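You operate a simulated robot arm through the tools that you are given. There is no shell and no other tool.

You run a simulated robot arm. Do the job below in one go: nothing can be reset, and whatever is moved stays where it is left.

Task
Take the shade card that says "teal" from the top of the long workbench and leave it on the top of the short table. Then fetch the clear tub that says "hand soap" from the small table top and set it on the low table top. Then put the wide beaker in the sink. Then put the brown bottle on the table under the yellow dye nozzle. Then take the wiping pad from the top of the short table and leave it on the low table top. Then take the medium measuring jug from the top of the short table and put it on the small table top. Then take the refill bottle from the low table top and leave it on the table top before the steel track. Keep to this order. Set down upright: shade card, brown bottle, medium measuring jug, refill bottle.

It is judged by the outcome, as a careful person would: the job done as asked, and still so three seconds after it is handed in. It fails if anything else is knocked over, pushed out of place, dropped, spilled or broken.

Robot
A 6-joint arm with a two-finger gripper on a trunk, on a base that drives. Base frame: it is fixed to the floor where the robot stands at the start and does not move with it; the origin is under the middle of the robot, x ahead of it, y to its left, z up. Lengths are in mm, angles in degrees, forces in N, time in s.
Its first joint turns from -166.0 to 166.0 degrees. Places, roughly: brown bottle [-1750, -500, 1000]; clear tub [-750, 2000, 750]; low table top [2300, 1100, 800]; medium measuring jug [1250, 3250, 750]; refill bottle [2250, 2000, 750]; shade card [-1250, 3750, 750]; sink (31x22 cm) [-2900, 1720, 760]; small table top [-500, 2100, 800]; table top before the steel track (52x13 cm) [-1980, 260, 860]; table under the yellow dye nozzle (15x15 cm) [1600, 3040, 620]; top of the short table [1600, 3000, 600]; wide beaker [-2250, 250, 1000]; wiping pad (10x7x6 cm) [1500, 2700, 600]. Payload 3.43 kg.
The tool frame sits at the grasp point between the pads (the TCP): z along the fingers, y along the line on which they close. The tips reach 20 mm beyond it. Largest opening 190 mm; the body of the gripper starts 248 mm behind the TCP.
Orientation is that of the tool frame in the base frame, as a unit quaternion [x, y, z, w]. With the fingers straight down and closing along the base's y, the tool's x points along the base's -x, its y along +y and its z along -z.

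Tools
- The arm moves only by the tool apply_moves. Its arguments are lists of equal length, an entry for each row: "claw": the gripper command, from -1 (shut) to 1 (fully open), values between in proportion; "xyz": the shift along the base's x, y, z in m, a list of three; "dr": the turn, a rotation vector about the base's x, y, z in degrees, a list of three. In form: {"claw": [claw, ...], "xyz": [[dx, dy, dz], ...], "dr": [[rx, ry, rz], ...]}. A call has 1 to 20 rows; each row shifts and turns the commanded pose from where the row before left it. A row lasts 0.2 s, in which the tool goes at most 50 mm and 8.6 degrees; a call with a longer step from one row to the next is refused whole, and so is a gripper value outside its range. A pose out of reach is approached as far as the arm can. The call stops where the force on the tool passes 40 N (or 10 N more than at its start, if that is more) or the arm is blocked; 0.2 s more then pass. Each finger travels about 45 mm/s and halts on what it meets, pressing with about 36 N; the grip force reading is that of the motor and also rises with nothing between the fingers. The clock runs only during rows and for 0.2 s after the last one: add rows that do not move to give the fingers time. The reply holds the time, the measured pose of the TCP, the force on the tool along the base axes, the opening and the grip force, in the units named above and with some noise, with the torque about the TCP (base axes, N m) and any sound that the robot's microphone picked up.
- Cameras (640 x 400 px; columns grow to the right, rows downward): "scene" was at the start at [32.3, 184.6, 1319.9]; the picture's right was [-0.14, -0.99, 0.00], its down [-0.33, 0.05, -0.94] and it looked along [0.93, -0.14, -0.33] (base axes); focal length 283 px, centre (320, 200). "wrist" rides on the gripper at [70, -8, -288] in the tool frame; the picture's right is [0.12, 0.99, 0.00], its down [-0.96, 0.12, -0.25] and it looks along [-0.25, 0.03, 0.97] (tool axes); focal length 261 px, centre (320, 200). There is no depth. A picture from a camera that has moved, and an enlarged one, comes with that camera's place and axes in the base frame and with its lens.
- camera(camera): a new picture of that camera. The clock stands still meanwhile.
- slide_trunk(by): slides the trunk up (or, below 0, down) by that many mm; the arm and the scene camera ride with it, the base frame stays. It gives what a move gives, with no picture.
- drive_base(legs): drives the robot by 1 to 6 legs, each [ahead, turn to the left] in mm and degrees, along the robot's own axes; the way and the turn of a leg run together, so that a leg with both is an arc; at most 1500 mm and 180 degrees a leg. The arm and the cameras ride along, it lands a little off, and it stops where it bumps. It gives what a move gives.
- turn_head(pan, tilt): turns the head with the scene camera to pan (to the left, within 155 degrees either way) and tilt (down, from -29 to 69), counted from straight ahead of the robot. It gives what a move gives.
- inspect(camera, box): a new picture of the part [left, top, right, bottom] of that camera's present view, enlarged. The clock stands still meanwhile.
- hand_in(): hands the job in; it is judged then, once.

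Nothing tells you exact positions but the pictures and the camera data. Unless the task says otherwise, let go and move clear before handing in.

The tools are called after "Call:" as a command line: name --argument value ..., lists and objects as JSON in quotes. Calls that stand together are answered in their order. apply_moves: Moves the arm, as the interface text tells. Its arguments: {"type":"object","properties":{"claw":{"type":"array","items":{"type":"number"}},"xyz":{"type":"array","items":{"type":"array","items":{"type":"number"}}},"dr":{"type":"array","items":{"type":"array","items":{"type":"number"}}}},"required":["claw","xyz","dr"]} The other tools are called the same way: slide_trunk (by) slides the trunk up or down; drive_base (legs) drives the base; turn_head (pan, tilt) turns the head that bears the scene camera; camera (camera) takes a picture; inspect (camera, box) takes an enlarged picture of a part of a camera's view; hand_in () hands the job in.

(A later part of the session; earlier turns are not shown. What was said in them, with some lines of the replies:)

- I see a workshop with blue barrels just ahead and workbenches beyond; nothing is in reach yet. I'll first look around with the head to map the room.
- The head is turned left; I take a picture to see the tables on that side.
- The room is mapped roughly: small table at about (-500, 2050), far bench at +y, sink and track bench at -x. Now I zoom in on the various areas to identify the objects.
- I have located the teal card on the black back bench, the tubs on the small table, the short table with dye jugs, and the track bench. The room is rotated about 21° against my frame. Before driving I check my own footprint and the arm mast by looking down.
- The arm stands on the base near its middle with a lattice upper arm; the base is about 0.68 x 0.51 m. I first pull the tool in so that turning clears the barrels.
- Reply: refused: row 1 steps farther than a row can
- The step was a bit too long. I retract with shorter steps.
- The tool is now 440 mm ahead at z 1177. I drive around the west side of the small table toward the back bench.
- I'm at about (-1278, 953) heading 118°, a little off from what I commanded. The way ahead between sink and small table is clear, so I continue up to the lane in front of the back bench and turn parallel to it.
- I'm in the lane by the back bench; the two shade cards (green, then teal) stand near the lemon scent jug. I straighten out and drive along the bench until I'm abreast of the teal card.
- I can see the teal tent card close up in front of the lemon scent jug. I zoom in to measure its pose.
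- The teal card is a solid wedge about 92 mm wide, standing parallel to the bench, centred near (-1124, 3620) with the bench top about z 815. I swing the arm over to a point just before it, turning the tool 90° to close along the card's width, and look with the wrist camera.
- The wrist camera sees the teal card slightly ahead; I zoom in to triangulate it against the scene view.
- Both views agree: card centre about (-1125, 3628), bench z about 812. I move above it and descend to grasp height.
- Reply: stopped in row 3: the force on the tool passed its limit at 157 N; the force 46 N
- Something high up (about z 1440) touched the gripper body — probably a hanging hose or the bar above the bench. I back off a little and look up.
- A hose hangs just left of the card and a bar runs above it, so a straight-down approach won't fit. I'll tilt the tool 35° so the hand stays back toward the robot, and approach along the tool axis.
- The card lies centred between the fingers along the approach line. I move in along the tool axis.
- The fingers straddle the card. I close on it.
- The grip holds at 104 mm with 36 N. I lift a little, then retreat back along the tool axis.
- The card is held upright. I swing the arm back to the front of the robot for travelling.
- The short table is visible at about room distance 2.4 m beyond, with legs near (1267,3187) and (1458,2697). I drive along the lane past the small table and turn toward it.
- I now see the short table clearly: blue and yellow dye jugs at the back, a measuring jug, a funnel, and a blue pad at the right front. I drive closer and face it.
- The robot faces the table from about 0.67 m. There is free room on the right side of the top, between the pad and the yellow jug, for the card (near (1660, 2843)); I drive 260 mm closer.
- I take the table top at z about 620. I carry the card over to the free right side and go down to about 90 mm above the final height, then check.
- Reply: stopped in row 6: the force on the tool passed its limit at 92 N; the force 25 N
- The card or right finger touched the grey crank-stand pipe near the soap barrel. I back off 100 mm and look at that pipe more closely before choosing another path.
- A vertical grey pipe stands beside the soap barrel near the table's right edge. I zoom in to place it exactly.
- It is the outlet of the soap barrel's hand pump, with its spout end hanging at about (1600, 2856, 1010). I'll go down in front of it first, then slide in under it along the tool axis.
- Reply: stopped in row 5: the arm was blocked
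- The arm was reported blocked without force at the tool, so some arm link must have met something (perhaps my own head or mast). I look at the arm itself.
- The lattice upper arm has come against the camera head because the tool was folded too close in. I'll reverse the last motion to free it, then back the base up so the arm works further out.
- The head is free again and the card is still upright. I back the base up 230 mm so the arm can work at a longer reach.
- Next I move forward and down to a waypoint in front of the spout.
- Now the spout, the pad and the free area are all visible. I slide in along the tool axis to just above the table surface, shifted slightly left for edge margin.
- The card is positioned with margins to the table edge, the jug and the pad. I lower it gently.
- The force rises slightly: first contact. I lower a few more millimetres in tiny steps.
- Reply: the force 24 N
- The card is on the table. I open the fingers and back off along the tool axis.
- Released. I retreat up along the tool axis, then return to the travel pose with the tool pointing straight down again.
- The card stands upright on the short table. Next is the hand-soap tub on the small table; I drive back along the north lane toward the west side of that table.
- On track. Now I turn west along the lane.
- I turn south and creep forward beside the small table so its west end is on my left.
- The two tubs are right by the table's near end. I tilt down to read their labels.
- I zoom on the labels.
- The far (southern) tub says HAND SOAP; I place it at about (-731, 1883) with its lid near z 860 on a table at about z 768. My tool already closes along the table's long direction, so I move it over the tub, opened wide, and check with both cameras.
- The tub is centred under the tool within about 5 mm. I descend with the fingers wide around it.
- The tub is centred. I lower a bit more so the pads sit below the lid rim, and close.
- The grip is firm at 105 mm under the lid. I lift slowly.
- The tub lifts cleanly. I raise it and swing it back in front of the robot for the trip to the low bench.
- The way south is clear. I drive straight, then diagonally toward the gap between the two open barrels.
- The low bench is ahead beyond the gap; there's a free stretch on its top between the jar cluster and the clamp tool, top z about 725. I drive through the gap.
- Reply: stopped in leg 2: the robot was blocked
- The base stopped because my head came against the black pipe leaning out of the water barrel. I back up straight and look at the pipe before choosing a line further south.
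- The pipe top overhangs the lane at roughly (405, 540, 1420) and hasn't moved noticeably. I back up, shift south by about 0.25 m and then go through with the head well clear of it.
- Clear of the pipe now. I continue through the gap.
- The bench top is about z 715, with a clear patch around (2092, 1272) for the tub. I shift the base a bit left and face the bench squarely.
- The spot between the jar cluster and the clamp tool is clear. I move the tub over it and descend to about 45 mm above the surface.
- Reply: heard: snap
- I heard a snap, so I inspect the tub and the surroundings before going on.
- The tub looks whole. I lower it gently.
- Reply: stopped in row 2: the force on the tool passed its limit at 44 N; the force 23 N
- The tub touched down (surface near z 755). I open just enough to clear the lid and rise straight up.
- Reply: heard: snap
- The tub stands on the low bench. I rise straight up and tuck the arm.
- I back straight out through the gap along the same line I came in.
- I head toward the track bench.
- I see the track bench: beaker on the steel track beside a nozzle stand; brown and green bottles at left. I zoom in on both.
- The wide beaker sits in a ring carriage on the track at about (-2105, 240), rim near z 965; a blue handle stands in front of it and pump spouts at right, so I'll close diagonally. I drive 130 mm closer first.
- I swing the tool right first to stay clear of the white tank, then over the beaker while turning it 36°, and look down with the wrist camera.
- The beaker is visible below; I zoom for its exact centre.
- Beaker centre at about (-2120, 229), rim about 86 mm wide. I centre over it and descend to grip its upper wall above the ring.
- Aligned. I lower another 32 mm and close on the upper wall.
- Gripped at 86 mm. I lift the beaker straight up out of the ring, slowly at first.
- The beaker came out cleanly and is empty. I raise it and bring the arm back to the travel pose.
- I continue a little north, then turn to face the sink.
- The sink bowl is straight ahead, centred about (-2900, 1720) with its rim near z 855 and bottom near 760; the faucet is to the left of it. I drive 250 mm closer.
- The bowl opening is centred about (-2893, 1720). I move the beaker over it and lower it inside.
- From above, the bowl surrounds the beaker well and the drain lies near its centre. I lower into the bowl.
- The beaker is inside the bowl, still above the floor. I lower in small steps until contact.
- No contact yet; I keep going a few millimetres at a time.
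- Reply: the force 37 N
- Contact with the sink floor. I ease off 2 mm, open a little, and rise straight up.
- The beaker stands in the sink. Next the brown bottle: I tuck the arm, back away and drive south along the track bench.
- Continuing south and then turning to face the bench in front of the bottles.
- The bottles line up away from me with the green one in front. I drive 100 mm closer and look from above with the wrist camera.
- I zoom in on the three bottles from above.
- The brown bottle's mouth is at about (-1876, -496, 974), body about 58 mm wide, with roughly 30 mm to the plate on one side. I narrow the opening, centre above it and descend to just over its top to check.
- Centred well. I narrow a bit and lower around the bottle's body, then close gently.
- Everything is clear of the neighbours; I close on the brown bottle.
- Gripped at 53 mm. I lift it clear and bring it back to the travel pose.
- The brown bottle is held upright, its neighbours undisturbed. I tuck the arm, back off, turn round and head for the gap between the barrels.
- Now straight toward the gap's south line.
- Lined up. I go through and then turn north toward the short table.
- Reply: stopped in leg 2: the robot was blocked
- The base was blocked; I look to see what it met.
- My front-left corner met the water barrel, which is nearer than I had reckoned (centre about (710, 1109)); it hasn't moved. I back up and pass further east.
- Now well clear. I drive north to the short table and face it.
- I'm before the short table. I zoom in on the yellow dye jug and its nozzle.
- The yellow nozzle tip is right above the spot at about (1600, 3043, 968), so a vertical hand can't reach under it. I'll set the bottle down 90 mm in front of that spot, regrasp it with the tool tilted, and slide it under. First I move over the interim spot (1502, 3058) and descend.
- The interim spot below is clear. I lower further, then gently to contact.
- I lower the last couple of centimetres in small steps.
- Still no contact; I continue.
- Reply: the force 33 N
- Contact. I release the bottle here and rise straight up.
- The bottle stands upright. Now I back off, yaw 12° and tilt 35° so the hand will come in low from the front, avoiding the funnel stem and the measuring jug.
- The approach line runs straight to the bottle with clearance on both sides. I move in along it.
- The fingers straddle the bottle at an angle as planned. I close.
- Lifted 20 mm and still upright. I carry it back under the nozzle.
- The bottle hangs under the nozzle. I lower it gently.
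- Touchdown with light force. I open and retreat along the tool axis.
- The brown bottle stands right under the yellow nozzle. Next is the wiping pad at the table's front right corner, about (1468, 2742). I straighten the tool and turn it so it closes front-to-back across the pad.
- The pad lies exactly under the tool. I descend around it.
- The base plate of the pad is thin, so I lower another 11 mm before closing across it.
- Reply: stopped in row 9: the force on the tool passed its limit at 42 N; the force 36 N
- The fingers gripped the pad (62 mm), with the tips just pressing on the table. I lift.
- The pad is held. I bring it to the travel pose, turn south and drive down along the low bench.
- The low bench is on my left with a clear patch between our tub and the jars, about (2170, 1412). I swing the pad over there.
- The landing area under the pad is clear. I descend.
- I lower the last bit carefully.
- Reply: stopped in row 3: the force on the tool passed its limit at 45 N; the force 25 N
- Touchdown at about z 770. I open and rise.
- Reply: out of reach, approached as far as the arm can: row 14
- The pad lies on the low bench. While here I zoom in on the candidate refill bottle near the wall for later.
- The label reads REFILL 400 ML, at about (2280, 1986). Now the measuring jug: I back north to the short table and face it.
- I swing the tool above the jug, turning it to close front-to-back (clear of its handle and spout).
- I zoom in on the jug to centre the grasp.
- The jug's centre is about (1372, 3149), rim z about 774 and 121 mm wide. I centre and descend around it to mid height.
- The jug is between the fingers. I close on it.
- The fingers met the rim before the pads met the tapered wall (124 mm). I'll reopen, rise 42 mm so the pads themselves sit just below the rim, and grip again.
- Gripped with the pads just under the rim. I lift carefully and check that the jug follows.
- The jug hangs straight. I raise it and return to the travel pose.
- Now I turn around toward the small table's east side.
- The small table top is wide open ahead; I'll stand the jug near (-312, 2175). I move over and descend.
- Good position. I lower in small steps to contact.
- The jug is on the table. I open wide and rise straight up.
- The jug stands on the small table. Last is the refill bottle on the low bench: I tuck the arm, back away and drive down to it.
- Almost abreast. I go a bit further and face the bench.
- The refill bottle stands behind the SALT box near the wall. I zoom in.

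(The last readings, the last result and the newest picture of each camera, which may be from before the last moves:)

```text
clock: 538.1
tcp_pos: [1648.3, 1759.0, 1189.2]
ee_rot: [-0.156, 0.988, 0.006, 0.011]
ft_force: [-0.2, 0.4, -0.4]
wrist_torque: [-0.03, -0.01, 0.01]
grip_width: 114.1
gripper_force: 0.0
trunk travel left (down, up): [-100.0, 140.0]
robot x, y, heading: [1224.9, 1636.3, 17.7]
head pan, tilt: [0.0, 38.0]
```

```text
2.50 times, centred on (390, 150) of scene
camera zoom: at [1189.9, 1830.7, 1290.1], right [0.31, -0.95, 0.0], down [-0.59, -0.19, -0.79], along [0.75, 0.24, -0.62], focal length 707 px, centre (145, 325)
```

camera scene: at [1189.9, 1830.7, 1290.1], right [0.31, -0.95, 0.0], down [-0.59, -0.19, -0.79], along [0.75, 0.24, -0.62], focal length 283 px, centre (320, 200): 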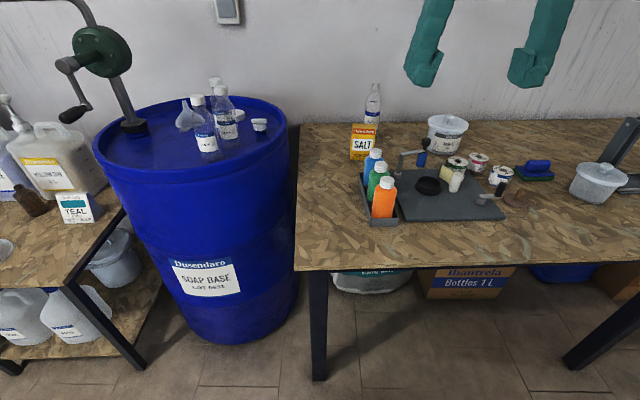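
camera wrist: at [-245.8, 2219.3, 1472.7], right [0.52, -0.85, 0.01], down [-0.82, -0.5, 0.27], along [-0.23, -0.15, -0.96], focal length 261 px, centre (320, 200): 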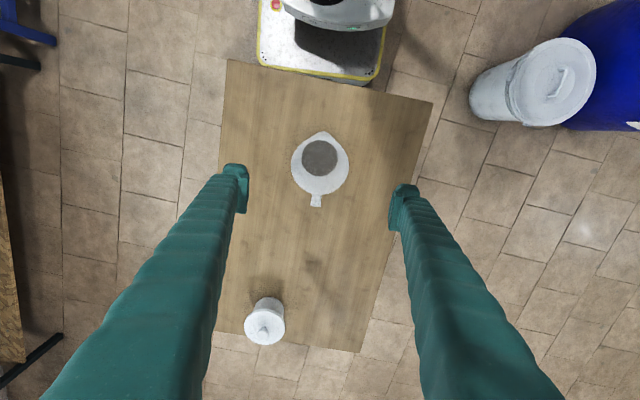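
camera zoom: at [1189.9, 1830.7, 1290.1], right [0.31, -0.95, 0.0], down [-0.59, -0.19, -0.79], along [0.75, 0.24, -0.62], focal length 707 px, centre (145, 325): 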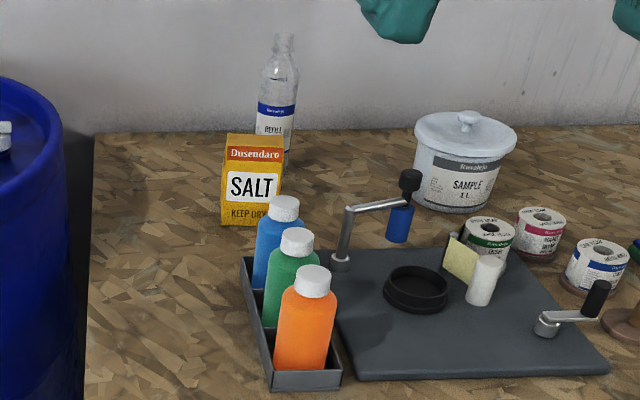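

I drive 90 mm closer, then extend with the tool tilted 35° toward a pre-grasp point in front of and above the bottle, over the SALT box.

Call:
drive_base --legs '[[90, 0]]'

Call:
apply_moves --claw '[0.2, 0.2, 0.2, 0.2, 0.2, 0.2, 0.2, 0.2, 0.2, 0.2, 0.2]' --xyz '[[0.0389, 0.0136, -0.0104], [0.0389, 0.0136, -0.0104], [0.0389, 0.0136, -0.0104], [0.0389, 0.0136, -0.0104], [0.0389, 0.0136, -0.0104], [0.0389, 0.0136, -0.0104], [0.0389, 0.0136, -0.0104], [0.0389, 0.0136, -0.0104], [0.0389, 0.0136, -0.0104], [0.0389, 0.0136, -0.0104], [0, 0, 0]]' --dr '[[1.06, -3.34, 0], [1.06, -3.34, 0], [1.06, -3.34, 0], [1.06, -3.34, 0], [1.06, -3.34, 0], [1.06, -3.34, 0], [1.06, -3.34, 0], [1.06, -3.34, 0], [1.06, -3.34, 0], [1.06, -3.34, 0], [0, 0, 0]]'

Call:
camera --camera "wrist"

Call:
camera --camera "scene"

```text
clock: 539.2
tcp_pos: [1734.7, 1787.4, 1188.5]
ee_rot: [-0.156, 0.988, 0.005, 0.011]
ft_force: [-0.4, -0.2, -1.1]
wrist_torque: [0.01, -0.01, 0.01]
grip_width: 114.1
gripper_force: 0.1
trunk travel left (down, up): [-100.0, 140.0]
robot x, y, heading: [1310.3, 1659.8, 18.1]
head pan, tilt: [0.0, 38.0]
```

```text
clock: 541.6
tcp_pos: [2123.3, 1922.1, 1084.7]
ee_rot: [-0.149, 0.938, 0.051, 0.309]
ft_force: [-1.0, -0.9, -0.6]
wrist_torque: [0.01, -0.02, 0.02]
grip_width: 113.5
gripper_force: 0.1
trunk travel left (down, up): [-100.0, 140.0]
robot x, y, heading: [1314.2, 1662.3, 17.9]
head pan, tilt: [0.0, 38.0]
```

```text
taken
camera wrist: at [1910.0, 1843.6, 1273.7], right [-0.4, 0.91, -0.07], down [0.56, 0.3, 0.77], along [0.73, 0.27, -0.63], focal length 261 px, centre (320, 200)
```

wrist: 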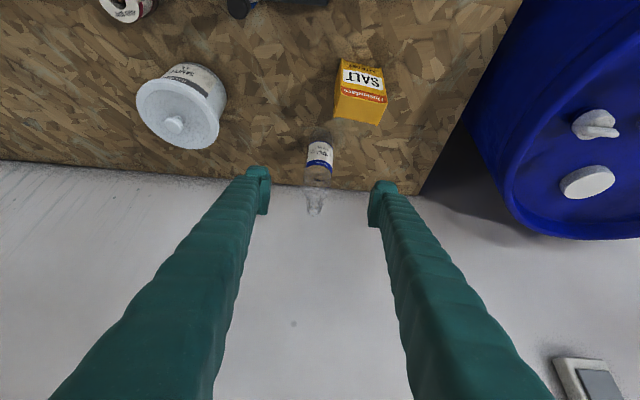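

```text
taken
camera scene: at [1275.8, 1858.6, 1290.1], right [0.31, -0.95, 0.0], down [-0.59, -0.19, -0.79], along [0.75, 0.24, -0.62], focal length 283 px, centre (320, 200)
```

scene: 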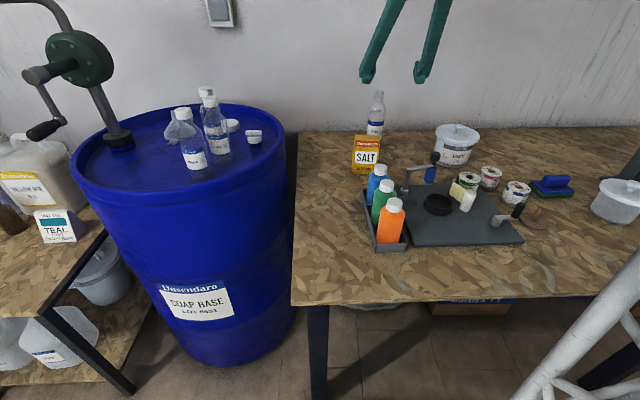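

I refine the bottle's position with a zoom of the wrist view.

Call:
inspect --camera "wrist" --box '[270, 110, 370, 230]'

Call:
inspect --camera "scene" --box '[330, 70, 430, 180]'

```text
3.33 times, centred on (320, 170) of wrist
camera zoom: at [1910.0, 1843.6, 1273.7], right [-0.4, 0.91, -0.07], down [0.56, 0.3, 0.77], along [0.73, 0.27, -0.63], focal length 869 px, centre (320, 300)
```

zoom: 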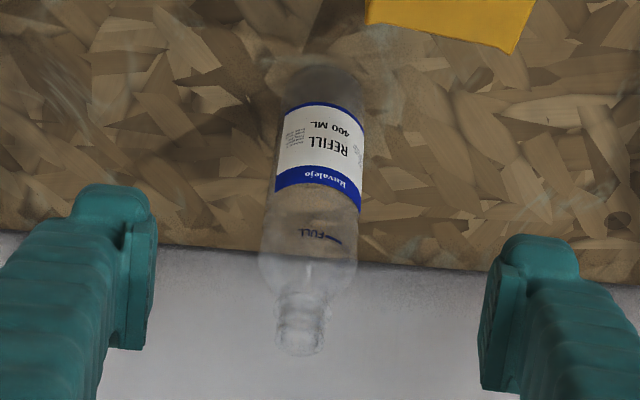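

```text
3.64 times, centred on (380, 125) of scene
camera zoom: at [1275.8, 1858.6, 1290.1], right [0.31, -0.95, 0.0], down [-0.59, -0.19, -0.79], along [0.75, 0.24, -0.62], focal length 1029 px, centre (102, 473)
```

zoom: 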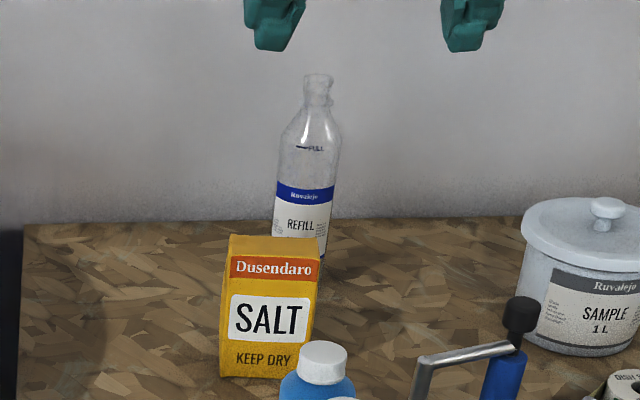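

The bottle's axis is at about (2275, 1967), body around 60 mm. I approach along the tool axis.

Call:
apply_moves --claw '[0.0, 0.0, 0.0, 0.0, 0.0, 0.0, 0.0, 0.0]' --xyz '[[0.0253, 0.0075, -0.0341], [0.0253, 0.0075, -0.0341], [0.0253, 0.0075, -0.0341], [0.0253, 0.0075, -0.0341], [0.0253, 0.0075, -0.0341], [0.0126, 0.0037, -0.017], [0.0126, 0.0037, -0.017], [0, 0, 0]]' --dr '[[0, 0, 0], [0, 0, 0], [0, 0, 0], [0, 0, 0], [0, 0, 0], [0, 0, 0], [0, 0, 0], [0, 0, 0]]'

Call:
camera --camera "wrist"

Call:
inspect --camera "scene" --box '[320, 60, 480, 180]'

```text
clock: 543.4
tcp_pos: [2277.8, 1966.5, 879.6]
ee_rot: [-0.15, 0.938, 0.052, 0.308]
ft_force: [0.4, 0.3, 0.0]
wrist_torque: [0.0, 0.02, 0.0]
grip_width: 94.9
gripper_force: 0.0
trunk travel left (down, up): [-100.0, 140.0]
robot x, y, heading: [1309.3, 1660.8, 18.0]
head pan, tilt: [0.0, 38.0]
```

```text
taken
camera wrist: at [2064.3, 1887.2, 1069.0], right [-0.4, 0.91, -0.07], down [0.56, 0.3, 0.77], along [0.72, 0.27, -0.63], focal length 261 px, centre (320, 200)
```

wrist: 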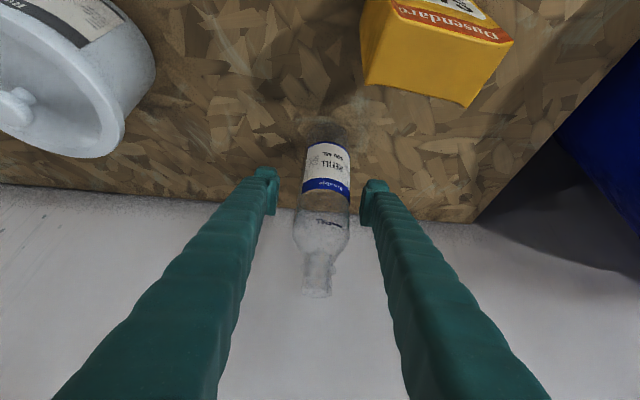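

```text
3.33 times, centred on (400, 120) of scene
camera zoom: at [1275.8, 1858.6, 1290.1], right [0.31, -0.95, 0.0], down [-0.59, -0.19, -0.79], along [0.75, 0.24, -0.62], focal length 943 px, centre (53, 467)
```

zoom: 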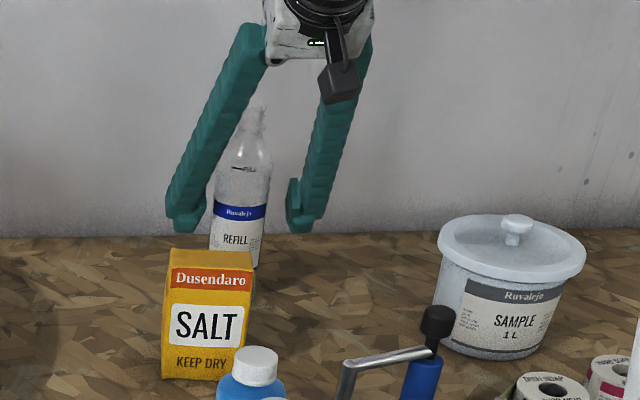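

The bottle's body is between the fingers. I close.

Call:
apply_moves --claw '[-0.2, -0.4, -0.6, -0.6, -0.6, -0.6]' --xyz '[[0, 0, 0], [0, 0, 0], [0, 0, 0], [0, 0, 0], [0, 0, 0], [0, 0, 0]]' --dr '[[0, 0, 0], [0, 0, 0], [0, 0, 0], [0, 0, 0], [0, 0, 0], [0, 0, 0]]'

Call:
camera --camera "wrist"

```text
clock: 544.8
tcp_pos: [2277.5, 1967.2, 879.6]
ee_rot: [-0.15, 0.938, 0.052, 0.308]
ft_force: [-0.2, 0.2, 0.1]
wrist_torque: [0.01, 0.03, 0.0]
grip_width: 58.1
gripper_force: 35.5
trunk travel left (down, up): [-100.0, 140.0]
robot x, y, heading: [1313.3, 1661.2, 18.1]
head pan, tilt: [0.0, 38.0]
```

```text
taken
camera wrist: at [2064.1, 1887.2, 1069.2], right [-0.4, 0.91, -0.07], down [0.56, 0.3, 0.77], along [0.72, 0.27, -0.63], focal length 261 px, centre (320, 200)
```

wrist: 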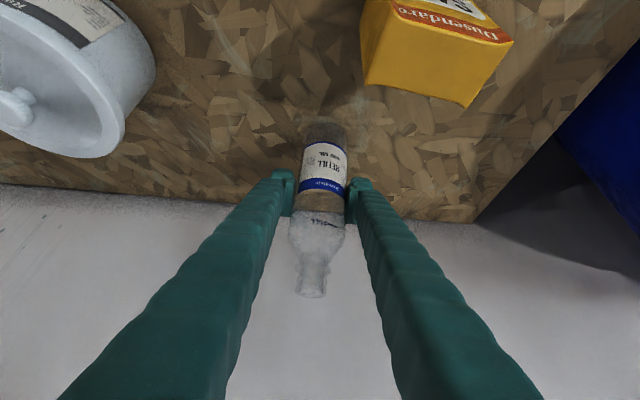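

Gripped at 58 mm. I lift straight up to clear the SALT box.

Call:
apply_moves --claw '[-0.6, -0.6, -0.6, -0.6, -0.6, -0.6, -0.6, -0.6]' --xyz '[[0, 0, 0.006], [0, 0, 0.012], [0, 0, 0.022], [0, 0, 0.03], [-0.01, -0.003, 0.035], [-0.01, -0.003, 0.035], [-0.01, -0.003, 0.035], [0, 0, 0]]' --dr '[[0, 0, 0], [0, 0, 0], [0, 0, 0], [0, 0, 0], [0, 0, 0], [0, 0, 0], [0, 0, 0], [0, 0, 0]]'

Call:
camera --camera "wrist"

Call:
inspect --camera "scene" --box '[320, 40, 480, 180]'

```text
clock: 546.6
tcp_pos: [2245.9, 1954.7, 1056.4]
ee_rot: [-0.15, 0.938, 0.051, 0.308]
ft_force: [-0.8, -0.5, -0.6]
wrist_torque: [-0.03, -0.01, 0.02]
grip_width: 58.4
gripper_force: 35.6
trunk travel left (down, up): [-100.0, 140.0]
robot x, y, heading: [1312.5, 1663.5, 18.0]
head pan, tilt: [0.0, 38.0]
```

```text
taken
camera wrist: at [2032.7, 1876.0, 1245.5], right [-0.4, 0.91, -0.07], down [0.56, 0.3, 0.77], along [0.72, 0.27, -0.63], focal length 261 px, centre (320, 200)
```

wrist: 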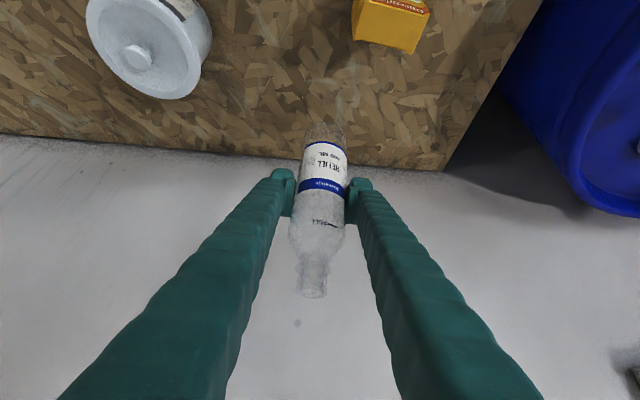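

```text
2.86 times, centred on (400, 110) of scene
camera zoom: at [1275.8, 1858.6, 1290.1], right [0.31, -0.95, 0.0], down [-0.59, -0.19, -0.79], along [0.75, 0.24, -0.62], focal length 808 px, centre (91, 457)
```

zoom: 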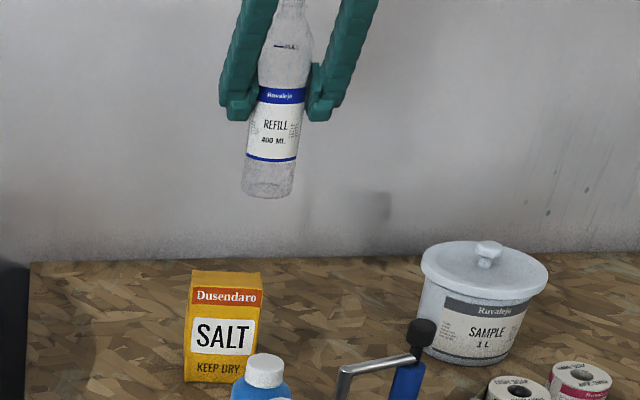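

Lifted well above the box. I retract to the travel pose.

Call:
apply_moves --claw '[-0.6, -0.6, -0.6, -0.6, -0.6, -0.6, -0.6, -0.6, -0.6, -0.6, -0.6, -0.6, -0.6]' --xyz '[[-0.0382, -0.0115, 0.0145], [-0.0382, -0.0115, 0.0145], [-0.0382, -0.0115, 0.0145], [-0.0382, -0.0115, 0.0145], [-0.0382, -0.0115, 0.0145], [-0.0382, -0.0115, 0.0145], [-0.0382, -0.0115, 0.0145], [-0.0382, -0.0115, 0.0145], [-0.0382, -0.0115, 0.0145], [-0.0382, -0.0115, 0.0145], [-0.0382, -0.0115, 0.0145], [-0.0382, -0.0115, 0.0145], [0, 0, 0]]' --dr '[[0, 0, 0], [0, 0, 0], [0, 0, 0], [0, 0, 0], [0, 0, 0], [0, 0, 0], [0, 0, 0], [0, 0, 0], [0, 0, 0], [0, 0, 0], [0, 0, 0], [0, 0, 0], [0, 0, 0]]'

Call:
camera --camera "scene"

```text
clock: 549.4
tcp_pos: [1787.2, 1821.7, 1229.9]
ee_rot: [-0.149, 0.938, 0.052, 0.309]
ft_force: [-0.5, 0.0, 0.1]
wrist_torque: [0.01, -0.01, 0.01]
grip_width: 57.9
gripper_force: 35.7
trunk travel left (down, up): [-100.0, 140.0]
robot x, y, heading: [1313.6, 1661.3, 17.8]
head pan, tilt: [0.0, 38.0]
```

```text
taken
camera scene: at [1275.7, 1858.5, 1290.1], right [0.31, -0.95, 0.0], down [-0.59, -0.19, -0.79], along [0.75, 0.24, -0.62], focal length 283 px, centre (320, 200)
```

scene: 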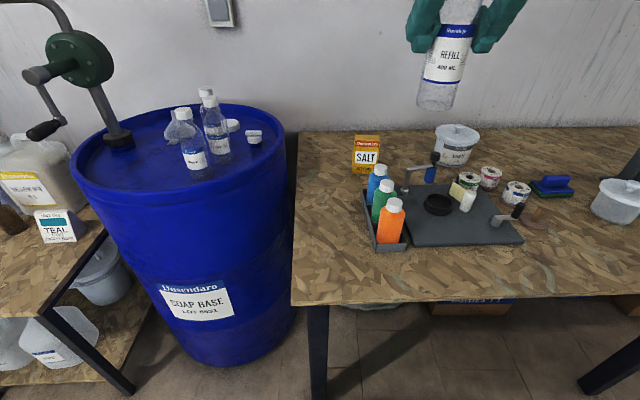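

I back off the bench, turn south, and go down to the gap line; then I'll reverse west through the gap as before.

Call:
drive_base --legs '[[-70, 0], [0, -88], [1190, 0]]'

```text
clock: 560.2
tcp_pos: [1876.6, 9.1, 1229.0]
ee_rot: [0.536, 0.784, -0.175, 0.259]
ft_force: [0.3, 0.0, 0.0]
wrist_torque: [0.01, -0.03, 0.03]
grip_width: 57.9
gripper_force: 35.8
trunk travel left (down, up): [-100.0, 140.0]
robot x, y, heading: [1695.2, 473.0, -68.9]
head pan, tilt: [0.0, 38.0]
```

Now I turn east-facing and reverse through the gap.

Call:
drive_base --legs '[[0, 89]]'

```text
clock: 564.5
tcp_pos: [2165.3, 633.1, 1228.3]
ee_rot: [-0.149, 0.938, 0.051, 0.309]
ft_force: [-0.8, -0.2, -0.1]
wrist_torque: [-0.01, 0.01, -0.04]
grip_width: 58.0
gripper_force: 36.0
trunk travel left (down, up): [-100.0, 140.0]
robot x, y, heading: [1690.0, 472.7, 18.1]
head pan, tilt: [0.0, 38.0]
```

Call:
drive_base --legs '[[-1300, 0]]'

```text
clock: 571.0
tcp_pos: [939.6, 232.1, 1229.1]
ee_rot: [-0.164, 0.936, 0.056, 0.308]
ft_force: [1.2, 0.1, -0.7]
wrist_torque: [-0.03, 0.0, -0.01]
grip_width: 57.7
gripper_force: 36.2
trunk travel left (down, up): [-100.0, 140.0]
robot x, y, heading: [467.2, 55.6, 19.9]
head pan, tilt: [0.0, 38.0]
```

Through the gap. I continue back, then turn toward the track bench.

Call:
drive_base --legs '[[-900, 0], [0, 120]]'

```text
clock: 581.0
tcp_pos: [-752.9, 89.6, 1230.4]
ee_rot: [0.892, -0.326, -0.294, -0.105]
ft_force: [0.3, -0.1, -0.4]
wrist_torque: [0.01, 0.01, 0.0]
grip_width: 57.6
gripper_force: 35.8
trunk travel left (down, up): [-100.0, 140.0]
robot x, y, heading: [-365.5, -229.0, 140.0]
head pan, tilt: [0.0, 38.0]
```

Call:
drive_base --legs '[[0, 3], [1170, 0], [0, 57]]'

Call:
turn_head --pan -8 --tilt 38

Call:
camera --camera "scene"

```text
clock: 590.0
tcp_pos: [-1775.3, 343.9, 1229.7]
ee_rot: [0.939, 0.139, -0.31, 0.048]
ft_force: [0.4, 0.5, 0.5]
wrist_torque: [-0.01, 0.03, -0.02]
grip_width: 57.5
gripper_force: 36.1
trunk travel left (down, up): [-100.0, 140.0]
robot x, y, heading: [-1299.0, 495.1, -163.5]
head pan, tilt: [0.0, 38.0]
```

```text
clock: 590.7
tcp_pos: [-1774.8, 345.3, 1228.9]
ee_rot: [0.94, 0.139, -0.309, 0.047]
ft_force: [0.8, -0.2, -0.5]
wrist_torque: [0.0, 0.02, 0.01]
grip_width: 57.4
gripper_force: 35.8
trunk travel left (down, up): [-100.0, 140.0]
robot x, y, heading: [-1299.3, 495.4, -163.4]
head pan, tilt: [-8.0, 38.0]
```

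```text
taken
camera scene: at [-1267.7, 306.9, 1290.1], right [-0.15, 0.99, 0.0], down [0.61, 0.09, -0.79], along [-0.78, -0.12, -0.62], focal length 283 px, centre (320, 200)
```

scene: 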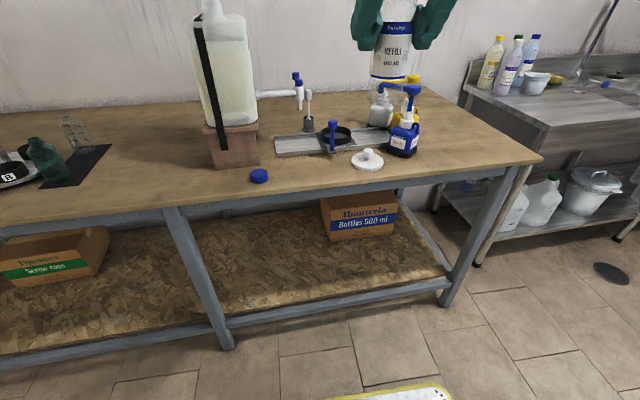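

The strip in front of the track between the blue cap and the white lid is free; I aim for (-1948, 170). I carry the bottle over and descend.

Call:
apply_moves --claw '[-0.6, -0.6, -0.6, -0.6, -0.6, -0.6, -0.6, -0.6, -0.6, -0.6, -0.6]' --xyz '[[-0.0247, -0.025, -0.0184], [-0.0247, -0.025, -0.0184], [-0.0247, -0.025, -0.0184], [-0.0247, -0.025, -0.0184], [-0.0247, -0.025, -0.0184], [-0.0247, -0.025, -0.0184], [-0.0247, -0.025, -0.0184], [0, 0, -0.035], [0, 0, -0.035], [0, 0, -0.02], [0, 0, 0]]' --dr '[[0, 0, 0], [0, 0, 0], [0, 0, 0], [0, 0, 0], [0, 0, 0], [0, 0, 0], [0, 0, 0], [0, 0, 0], [0, 0, 0], [0, 0, 0], [0, 0, 0]]'

Call:
camera --camera "scene"

Call:
camera --camera "wrist"

```text
clock: 593.1
tcp_pos: [-1948.2, 166.9, 1010.3]
ee_rot: [0.939, 0.138, -0.31, 0.048]
ft_force: [0.0, 0.4, -1.0]
wrist_torque: [0.0, 0.0, -0.02]
grip_width: 57.4
gripper_force: 35.8
trunk travel left (down, up): [-100.0, 140.0]
robot x, y, heading: [-1296.6, 491.6, -163.2]
head pan, tilt: [-8.0, 38.0]
```

```text
taken
camera scene: at [-1267.8, 306.9, 1290.1], right [-0.15, 0.99, 0.0], down [0.61, 0.09, -0.79], along [-0.78, -0.12, -0.62], focal length 283 px, centre (320, 200)
```

scene: 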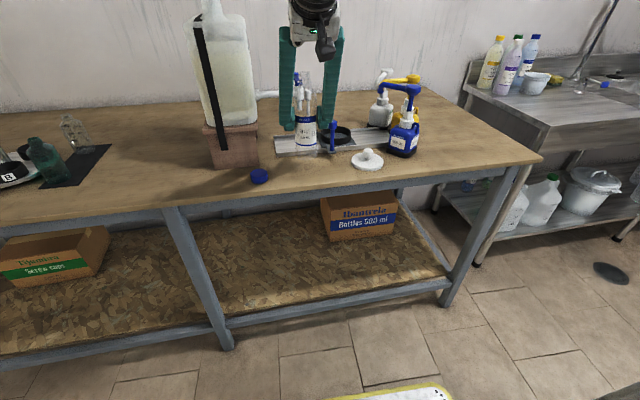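

```text
taken
camera wrist: at [-1733.7, 242.7, 1199.7], right [0.38, -0.92, -0.07], down [-0.57, -0.29, 0.77], along [-0.73, -0.26, -0.63], focal length 261 px, centre (320, 200)
```

wrist: 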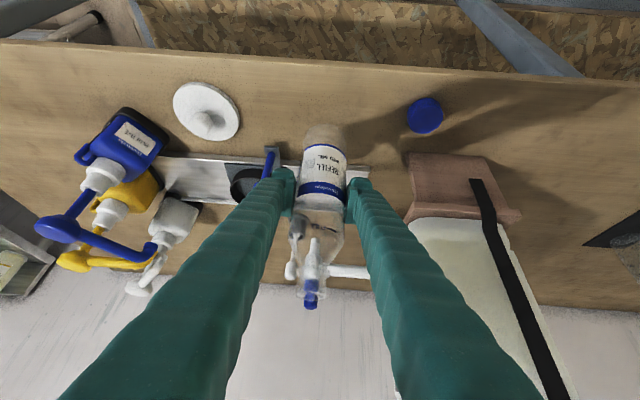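

Position is right: the base will land about 60 mm in front of the track. I lower gently.

Call:
apply_moves --claw '[-0.6, -0.6, -0.6, -0.6, -0.6, -0.6]' --xyz '[[0, 0, -0.01], [0, 0, -0.008], [0, 0, -0.006], [0, 0, -0.004], [0, 0, -0.003], [0, 0, 0]]' --dr '[[0, 0, 0], [0, 0, 0], [0, 0, 0], [0, 0, 0], [0, 0, 0], [0, 0, 0]]'

Call:
inspect --camera "scene" --box '[240, 60, 400, 190]'

```text
clock: 594.5
tcp_pos: [-1948.5, 167.8, 979.8]
ee_rot: [0.939, 0.139, -0.31, 0.048]
ft_force: [0.1, -1.3, 0.3]
wrist_torque: [0.01, -0.02, -0.03]
grip_width: 57.4
gripper_force: 35.9
trunk travel left (down, up): [-100.0, 140.0]
robot x, y, heading: [-1296.1, 493.3, -163.4]
head pan, tilt: [-8.0, 38.0]
```

```text
3.08 times, centred on (320, 125) of scene
camera zoom: at [-1267.8, 306.9, 1290.1], right [-0.15, 0.99, 0.0], down [0.61, 0.09, -0.79], along [-0.78, -0.12, -0.62], focal length 870 px, centre (320, 431)
```

zoom: 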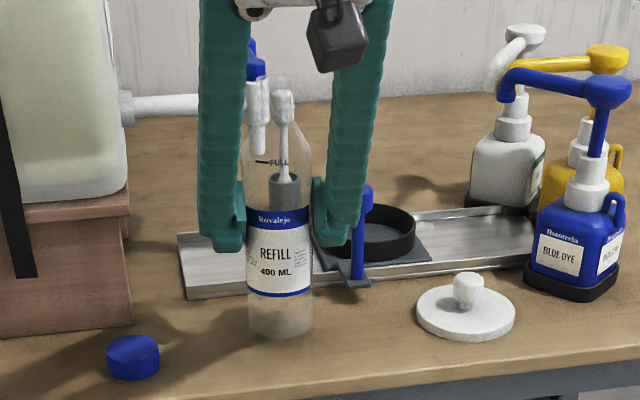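

Call:
apply_moves --claw '[-0.6, -0.6, -0.6, -0.6, -0.6, -0.6]' --xyz '[[0, 0, -0.002], [0, 0, -0.002], [0, 0, -0.002], [0, 0, -0.001], [0, 0, -0.001], [0, 0, 0]]' --dr '[[0, 0, 0], [0, 0, 0], [0, 0, 0], [0, 0, 0], [0, 0, 0], [0, 0, 0]]'

```text
clock: 595.9
tcp_pos: [-1947.6, 169.1, 972.5]
ee_rot: [0.939, 0.139, -0.31, 0.048]
ft_force: [0.1, 0.5, 0.3]
wrist_torque: [0.0, -0.02, 0.03]
grip_width: 57.5
gripper_force: 36.4
trunk travel left (down, up): [-100.0, 140.0]
robot x, y, heading: [-1295.2, 491.3, -163.4]
head pan, tilt: [-8.0, 38.0]
```

No contact yet; I continue in 1–2 mm steps.

Call:
apply_moves --claw '[-0.6, -0.6, -0.6, -0.6, -0.6, -0.6]' --xyz '[[0, 0, -0.0015], [0, 0, -0.0015], [0, 0, -0.001], [0, 0, -0.001], [0, 0, -0.001], [0, 0, 0]]' --dr '[[0, 0, 0], [0, 0, 0], [0, 0, 0], [0, 0, 0], [0, 0, 0], [0, 0, 0]]'

```text
clock: 597.3
tcp_pos: [-1947.0, 168.3, 968.7]
ee_rot: [0.939, 0.138, -0.311, 0.049]
ft_force: [1.9, 1.6, 38.3]
wrist_torque: [-0.34, 0.63, -0.04]
grip_width: 57.9
gripper_force: 36.5
trunk travel left (down, up): [-100.0, 140.0]
robot x, y, heading: [-1299.5, 496.7, -163.5]
head pan, tilt: [-8.0, 38.0]
```

Contact. I relieve the pressure slightly and open just enough to let go.

Call:
apply_moves --claw '[-0.6, -0.6, -0.35, -0.24, -0.24, -0.24, -0.24]' --xyz '[[0, 0, 0.0015], [0, 0, 0], [0, 0, 0], [0, 0, 0], [0, 0, 0], [0, 0, 0], [0, 0, 0]]' --dr '[[0, 0, 0], [0, 0, 0], [0, 0, 0], [0, 0, 0], [0, 0, 0], [0, 0, 0], [0, 0, 0]]'

Call:
inspect --camera "scene" --box '[240, 60, 400, 190]'

Call:
camera --camera "wrist"

```text
clock: 598.9
tcp_pos: [-1949.1, 168.9, 966.9]
ee_rot: [0.94, 0.139, -0.309, 0.048]
ft_force: [-0.5, -0.1, -0.1]
wrist_torque: [-0.02, -0.02, 0.02]
grip_width: 72.3
gripper_force: 0.2
trunk travel left (down, up): [-100.0, 140.0]
robot x, y, heading: [-1296.9, 495.5, -163.6]
head pan, tilt: [-8.0, 38.0]
```

```text
3.08 times, centred on (320, 125) of scene
camera zoom: at [-1267.8, 306.9, 1290.1], right [-0.15, 0.99, 0.0], down [0.61, 0.09, -0.79], along [-0.78, -0.12, -0.62], focal length 870 px, centre (320, 431)
```

zoom: 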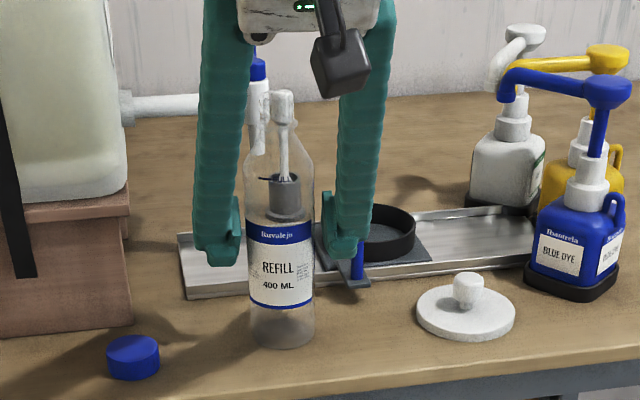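

```text
taken
camera wrist: at [-1733.3, 245.2, 1156.7], right [0.38, -0.92, -0.07], down [-0.57, -0.29, 0.77], along [-0.73, -0.26, -0.63], focal length 261 px, centre (320, 200)
```

wrist: 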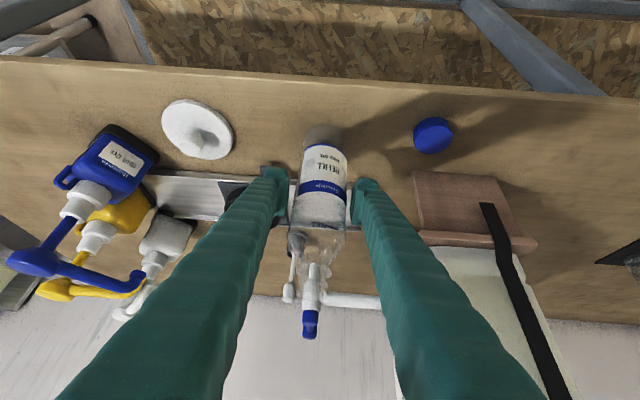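

Released and standing. I retreat along the tool axis.

Call:
apply_moves --claw '[-0.24, -0.24, -0.24, -0.24, -0.24, -0.24, -0.24, -0.24, -0.24]' --xyz '[[0.0114, 0.0034, 0.0161], [0.0228, 0.0068, 0.0322], [0.0228, 0.0068, 0.0322], [0.0228, 0.0068, 0.0322], [0.0228, 0.0068, 0.0322], [0.0228, 0.0068, 0.0322], [0.0228, 0.0068, 0.0322], [0.0228, 0.0068, 0.0322], [0, 0, 0]]' --dr '[[0, 0, 0], [0, 0, 0], [0, 0, 0], [0, 0, 0], [0, 0, 0], [0, 0, 0], [0, 0, 0], [0, 0, 0], [0, 0, 0]]'

Call:
camera --camera "scene"

Call:
inspect --camera "scene" --box '[240, 60, 400, 190]'

Call:
camera --camera "wrist"

```text
clock: 600.9
tcp_pos: [-1776.5, 221.2, 1209.5]
ee_rot: [0.94, 0.138, -0.309, 0.047]
ft_force: [0.3, -0.2, -1.0]
wrist_torque: [-0.01, -0.01, 0.01]
grip_width: 72.0
gripper_force: 0.1
trunk travel left (down, up): [-100.0, 140.0]
robot x, y, heading: [-1297.4, 493.7, -163.5]
head pan, tilt: [-8.0, 38.0]
```

```text
taken
camera scene: at [-1267.8, 307.0, 1290.1], right [-0.15, 0.99, 0.0], down [0.61, 0.09, -0.79], along [-0.78, -0.12, -0.62], focal length 283 px, centre (320, 200)
```

scene: 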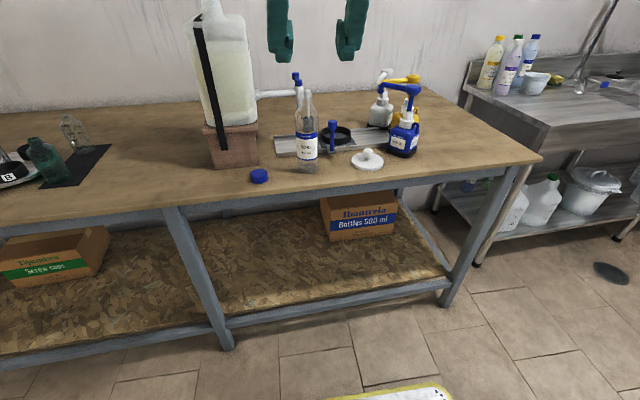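

```text
3.08 times, centred on (320, 125) of scene
camera zoom: at [-1267.8, 307.0, 1290.1], right [-0.15, 0.99, 0.0], down [0.61, 0.09, -0.79], along [-0.78, -0.12, -0.62], focal length 870 px, centre (320, 431)
```

zoom: 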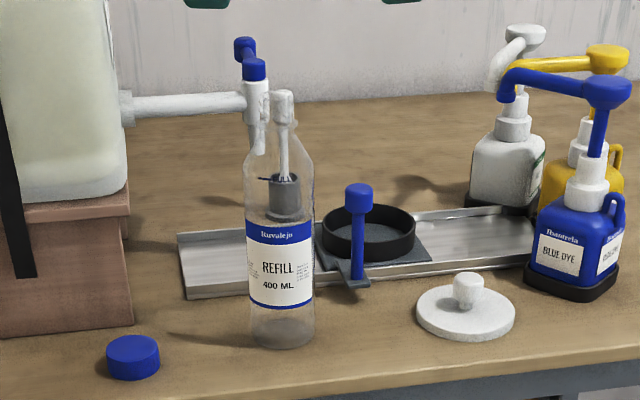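

```text
taken
camera wrist: at [-1561.7, 296.5, 1397.9], right [0.38, -0.92, -0.07], down [-0.57, -0.29, 0.77], along [-0.73, -0.26, -0.63], focal length 261 px, centre (320, 200)
```

wrist: 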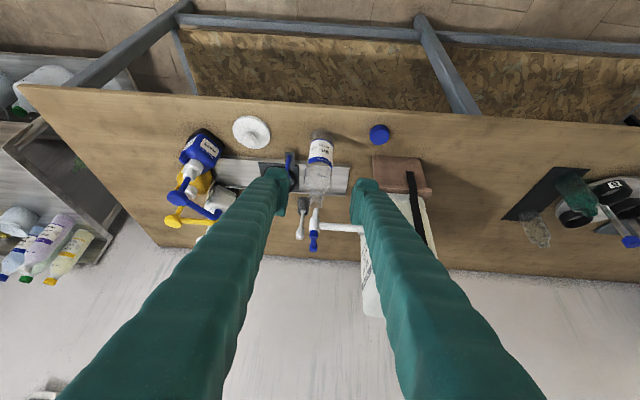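

All seven moves are done in order. The refill bottle stands upright before the track and the arm is clear, so I hand the job in.

Call:
hand_in

```text
The job is handed in.
```

I finished all seven moves in the order you gave and handed the job in. The result of the judging isn't shown to me.

| Item | Where it is now |
|---|---|
| Teal shade card | upright on the short table, right side |
| Hand-soap tub | on the low table |
| Wide beaker | in the sink, standing upright |
| Brown bottle | upright on the short table, under the yellow dye nozzle |
| Wiping pad | on the low table, beside the tub |
| Medium measuring jug | upright on the small table |
| Refill bottle | upright in front of the steel track, between the blue cap and the white lid |

Some things along the way could count against the run:

- **Bumps:** The gripper touched something at the long workbench, probably the hanging hose or the bar beside it. Later the held card or a finger touched the soap pump's pipe. My head met the black pipe leaning out of the water barrel, and the base bumped that barrel once. Each time the robot stopped and I backed off, and I saw nothing knocked over or visibly moved. I did not go back at the end to check those spots again.
- **Snap sound:** I heard a snap twice while setting the tub down, once just before it touched the table and once as I let go. The tub looked whole, and I don't know what made the sound.
- **Brown bottle:** I set it down once in front of the nozzle and picked it up again at an angle, because the nozzle blocked a straight drop.
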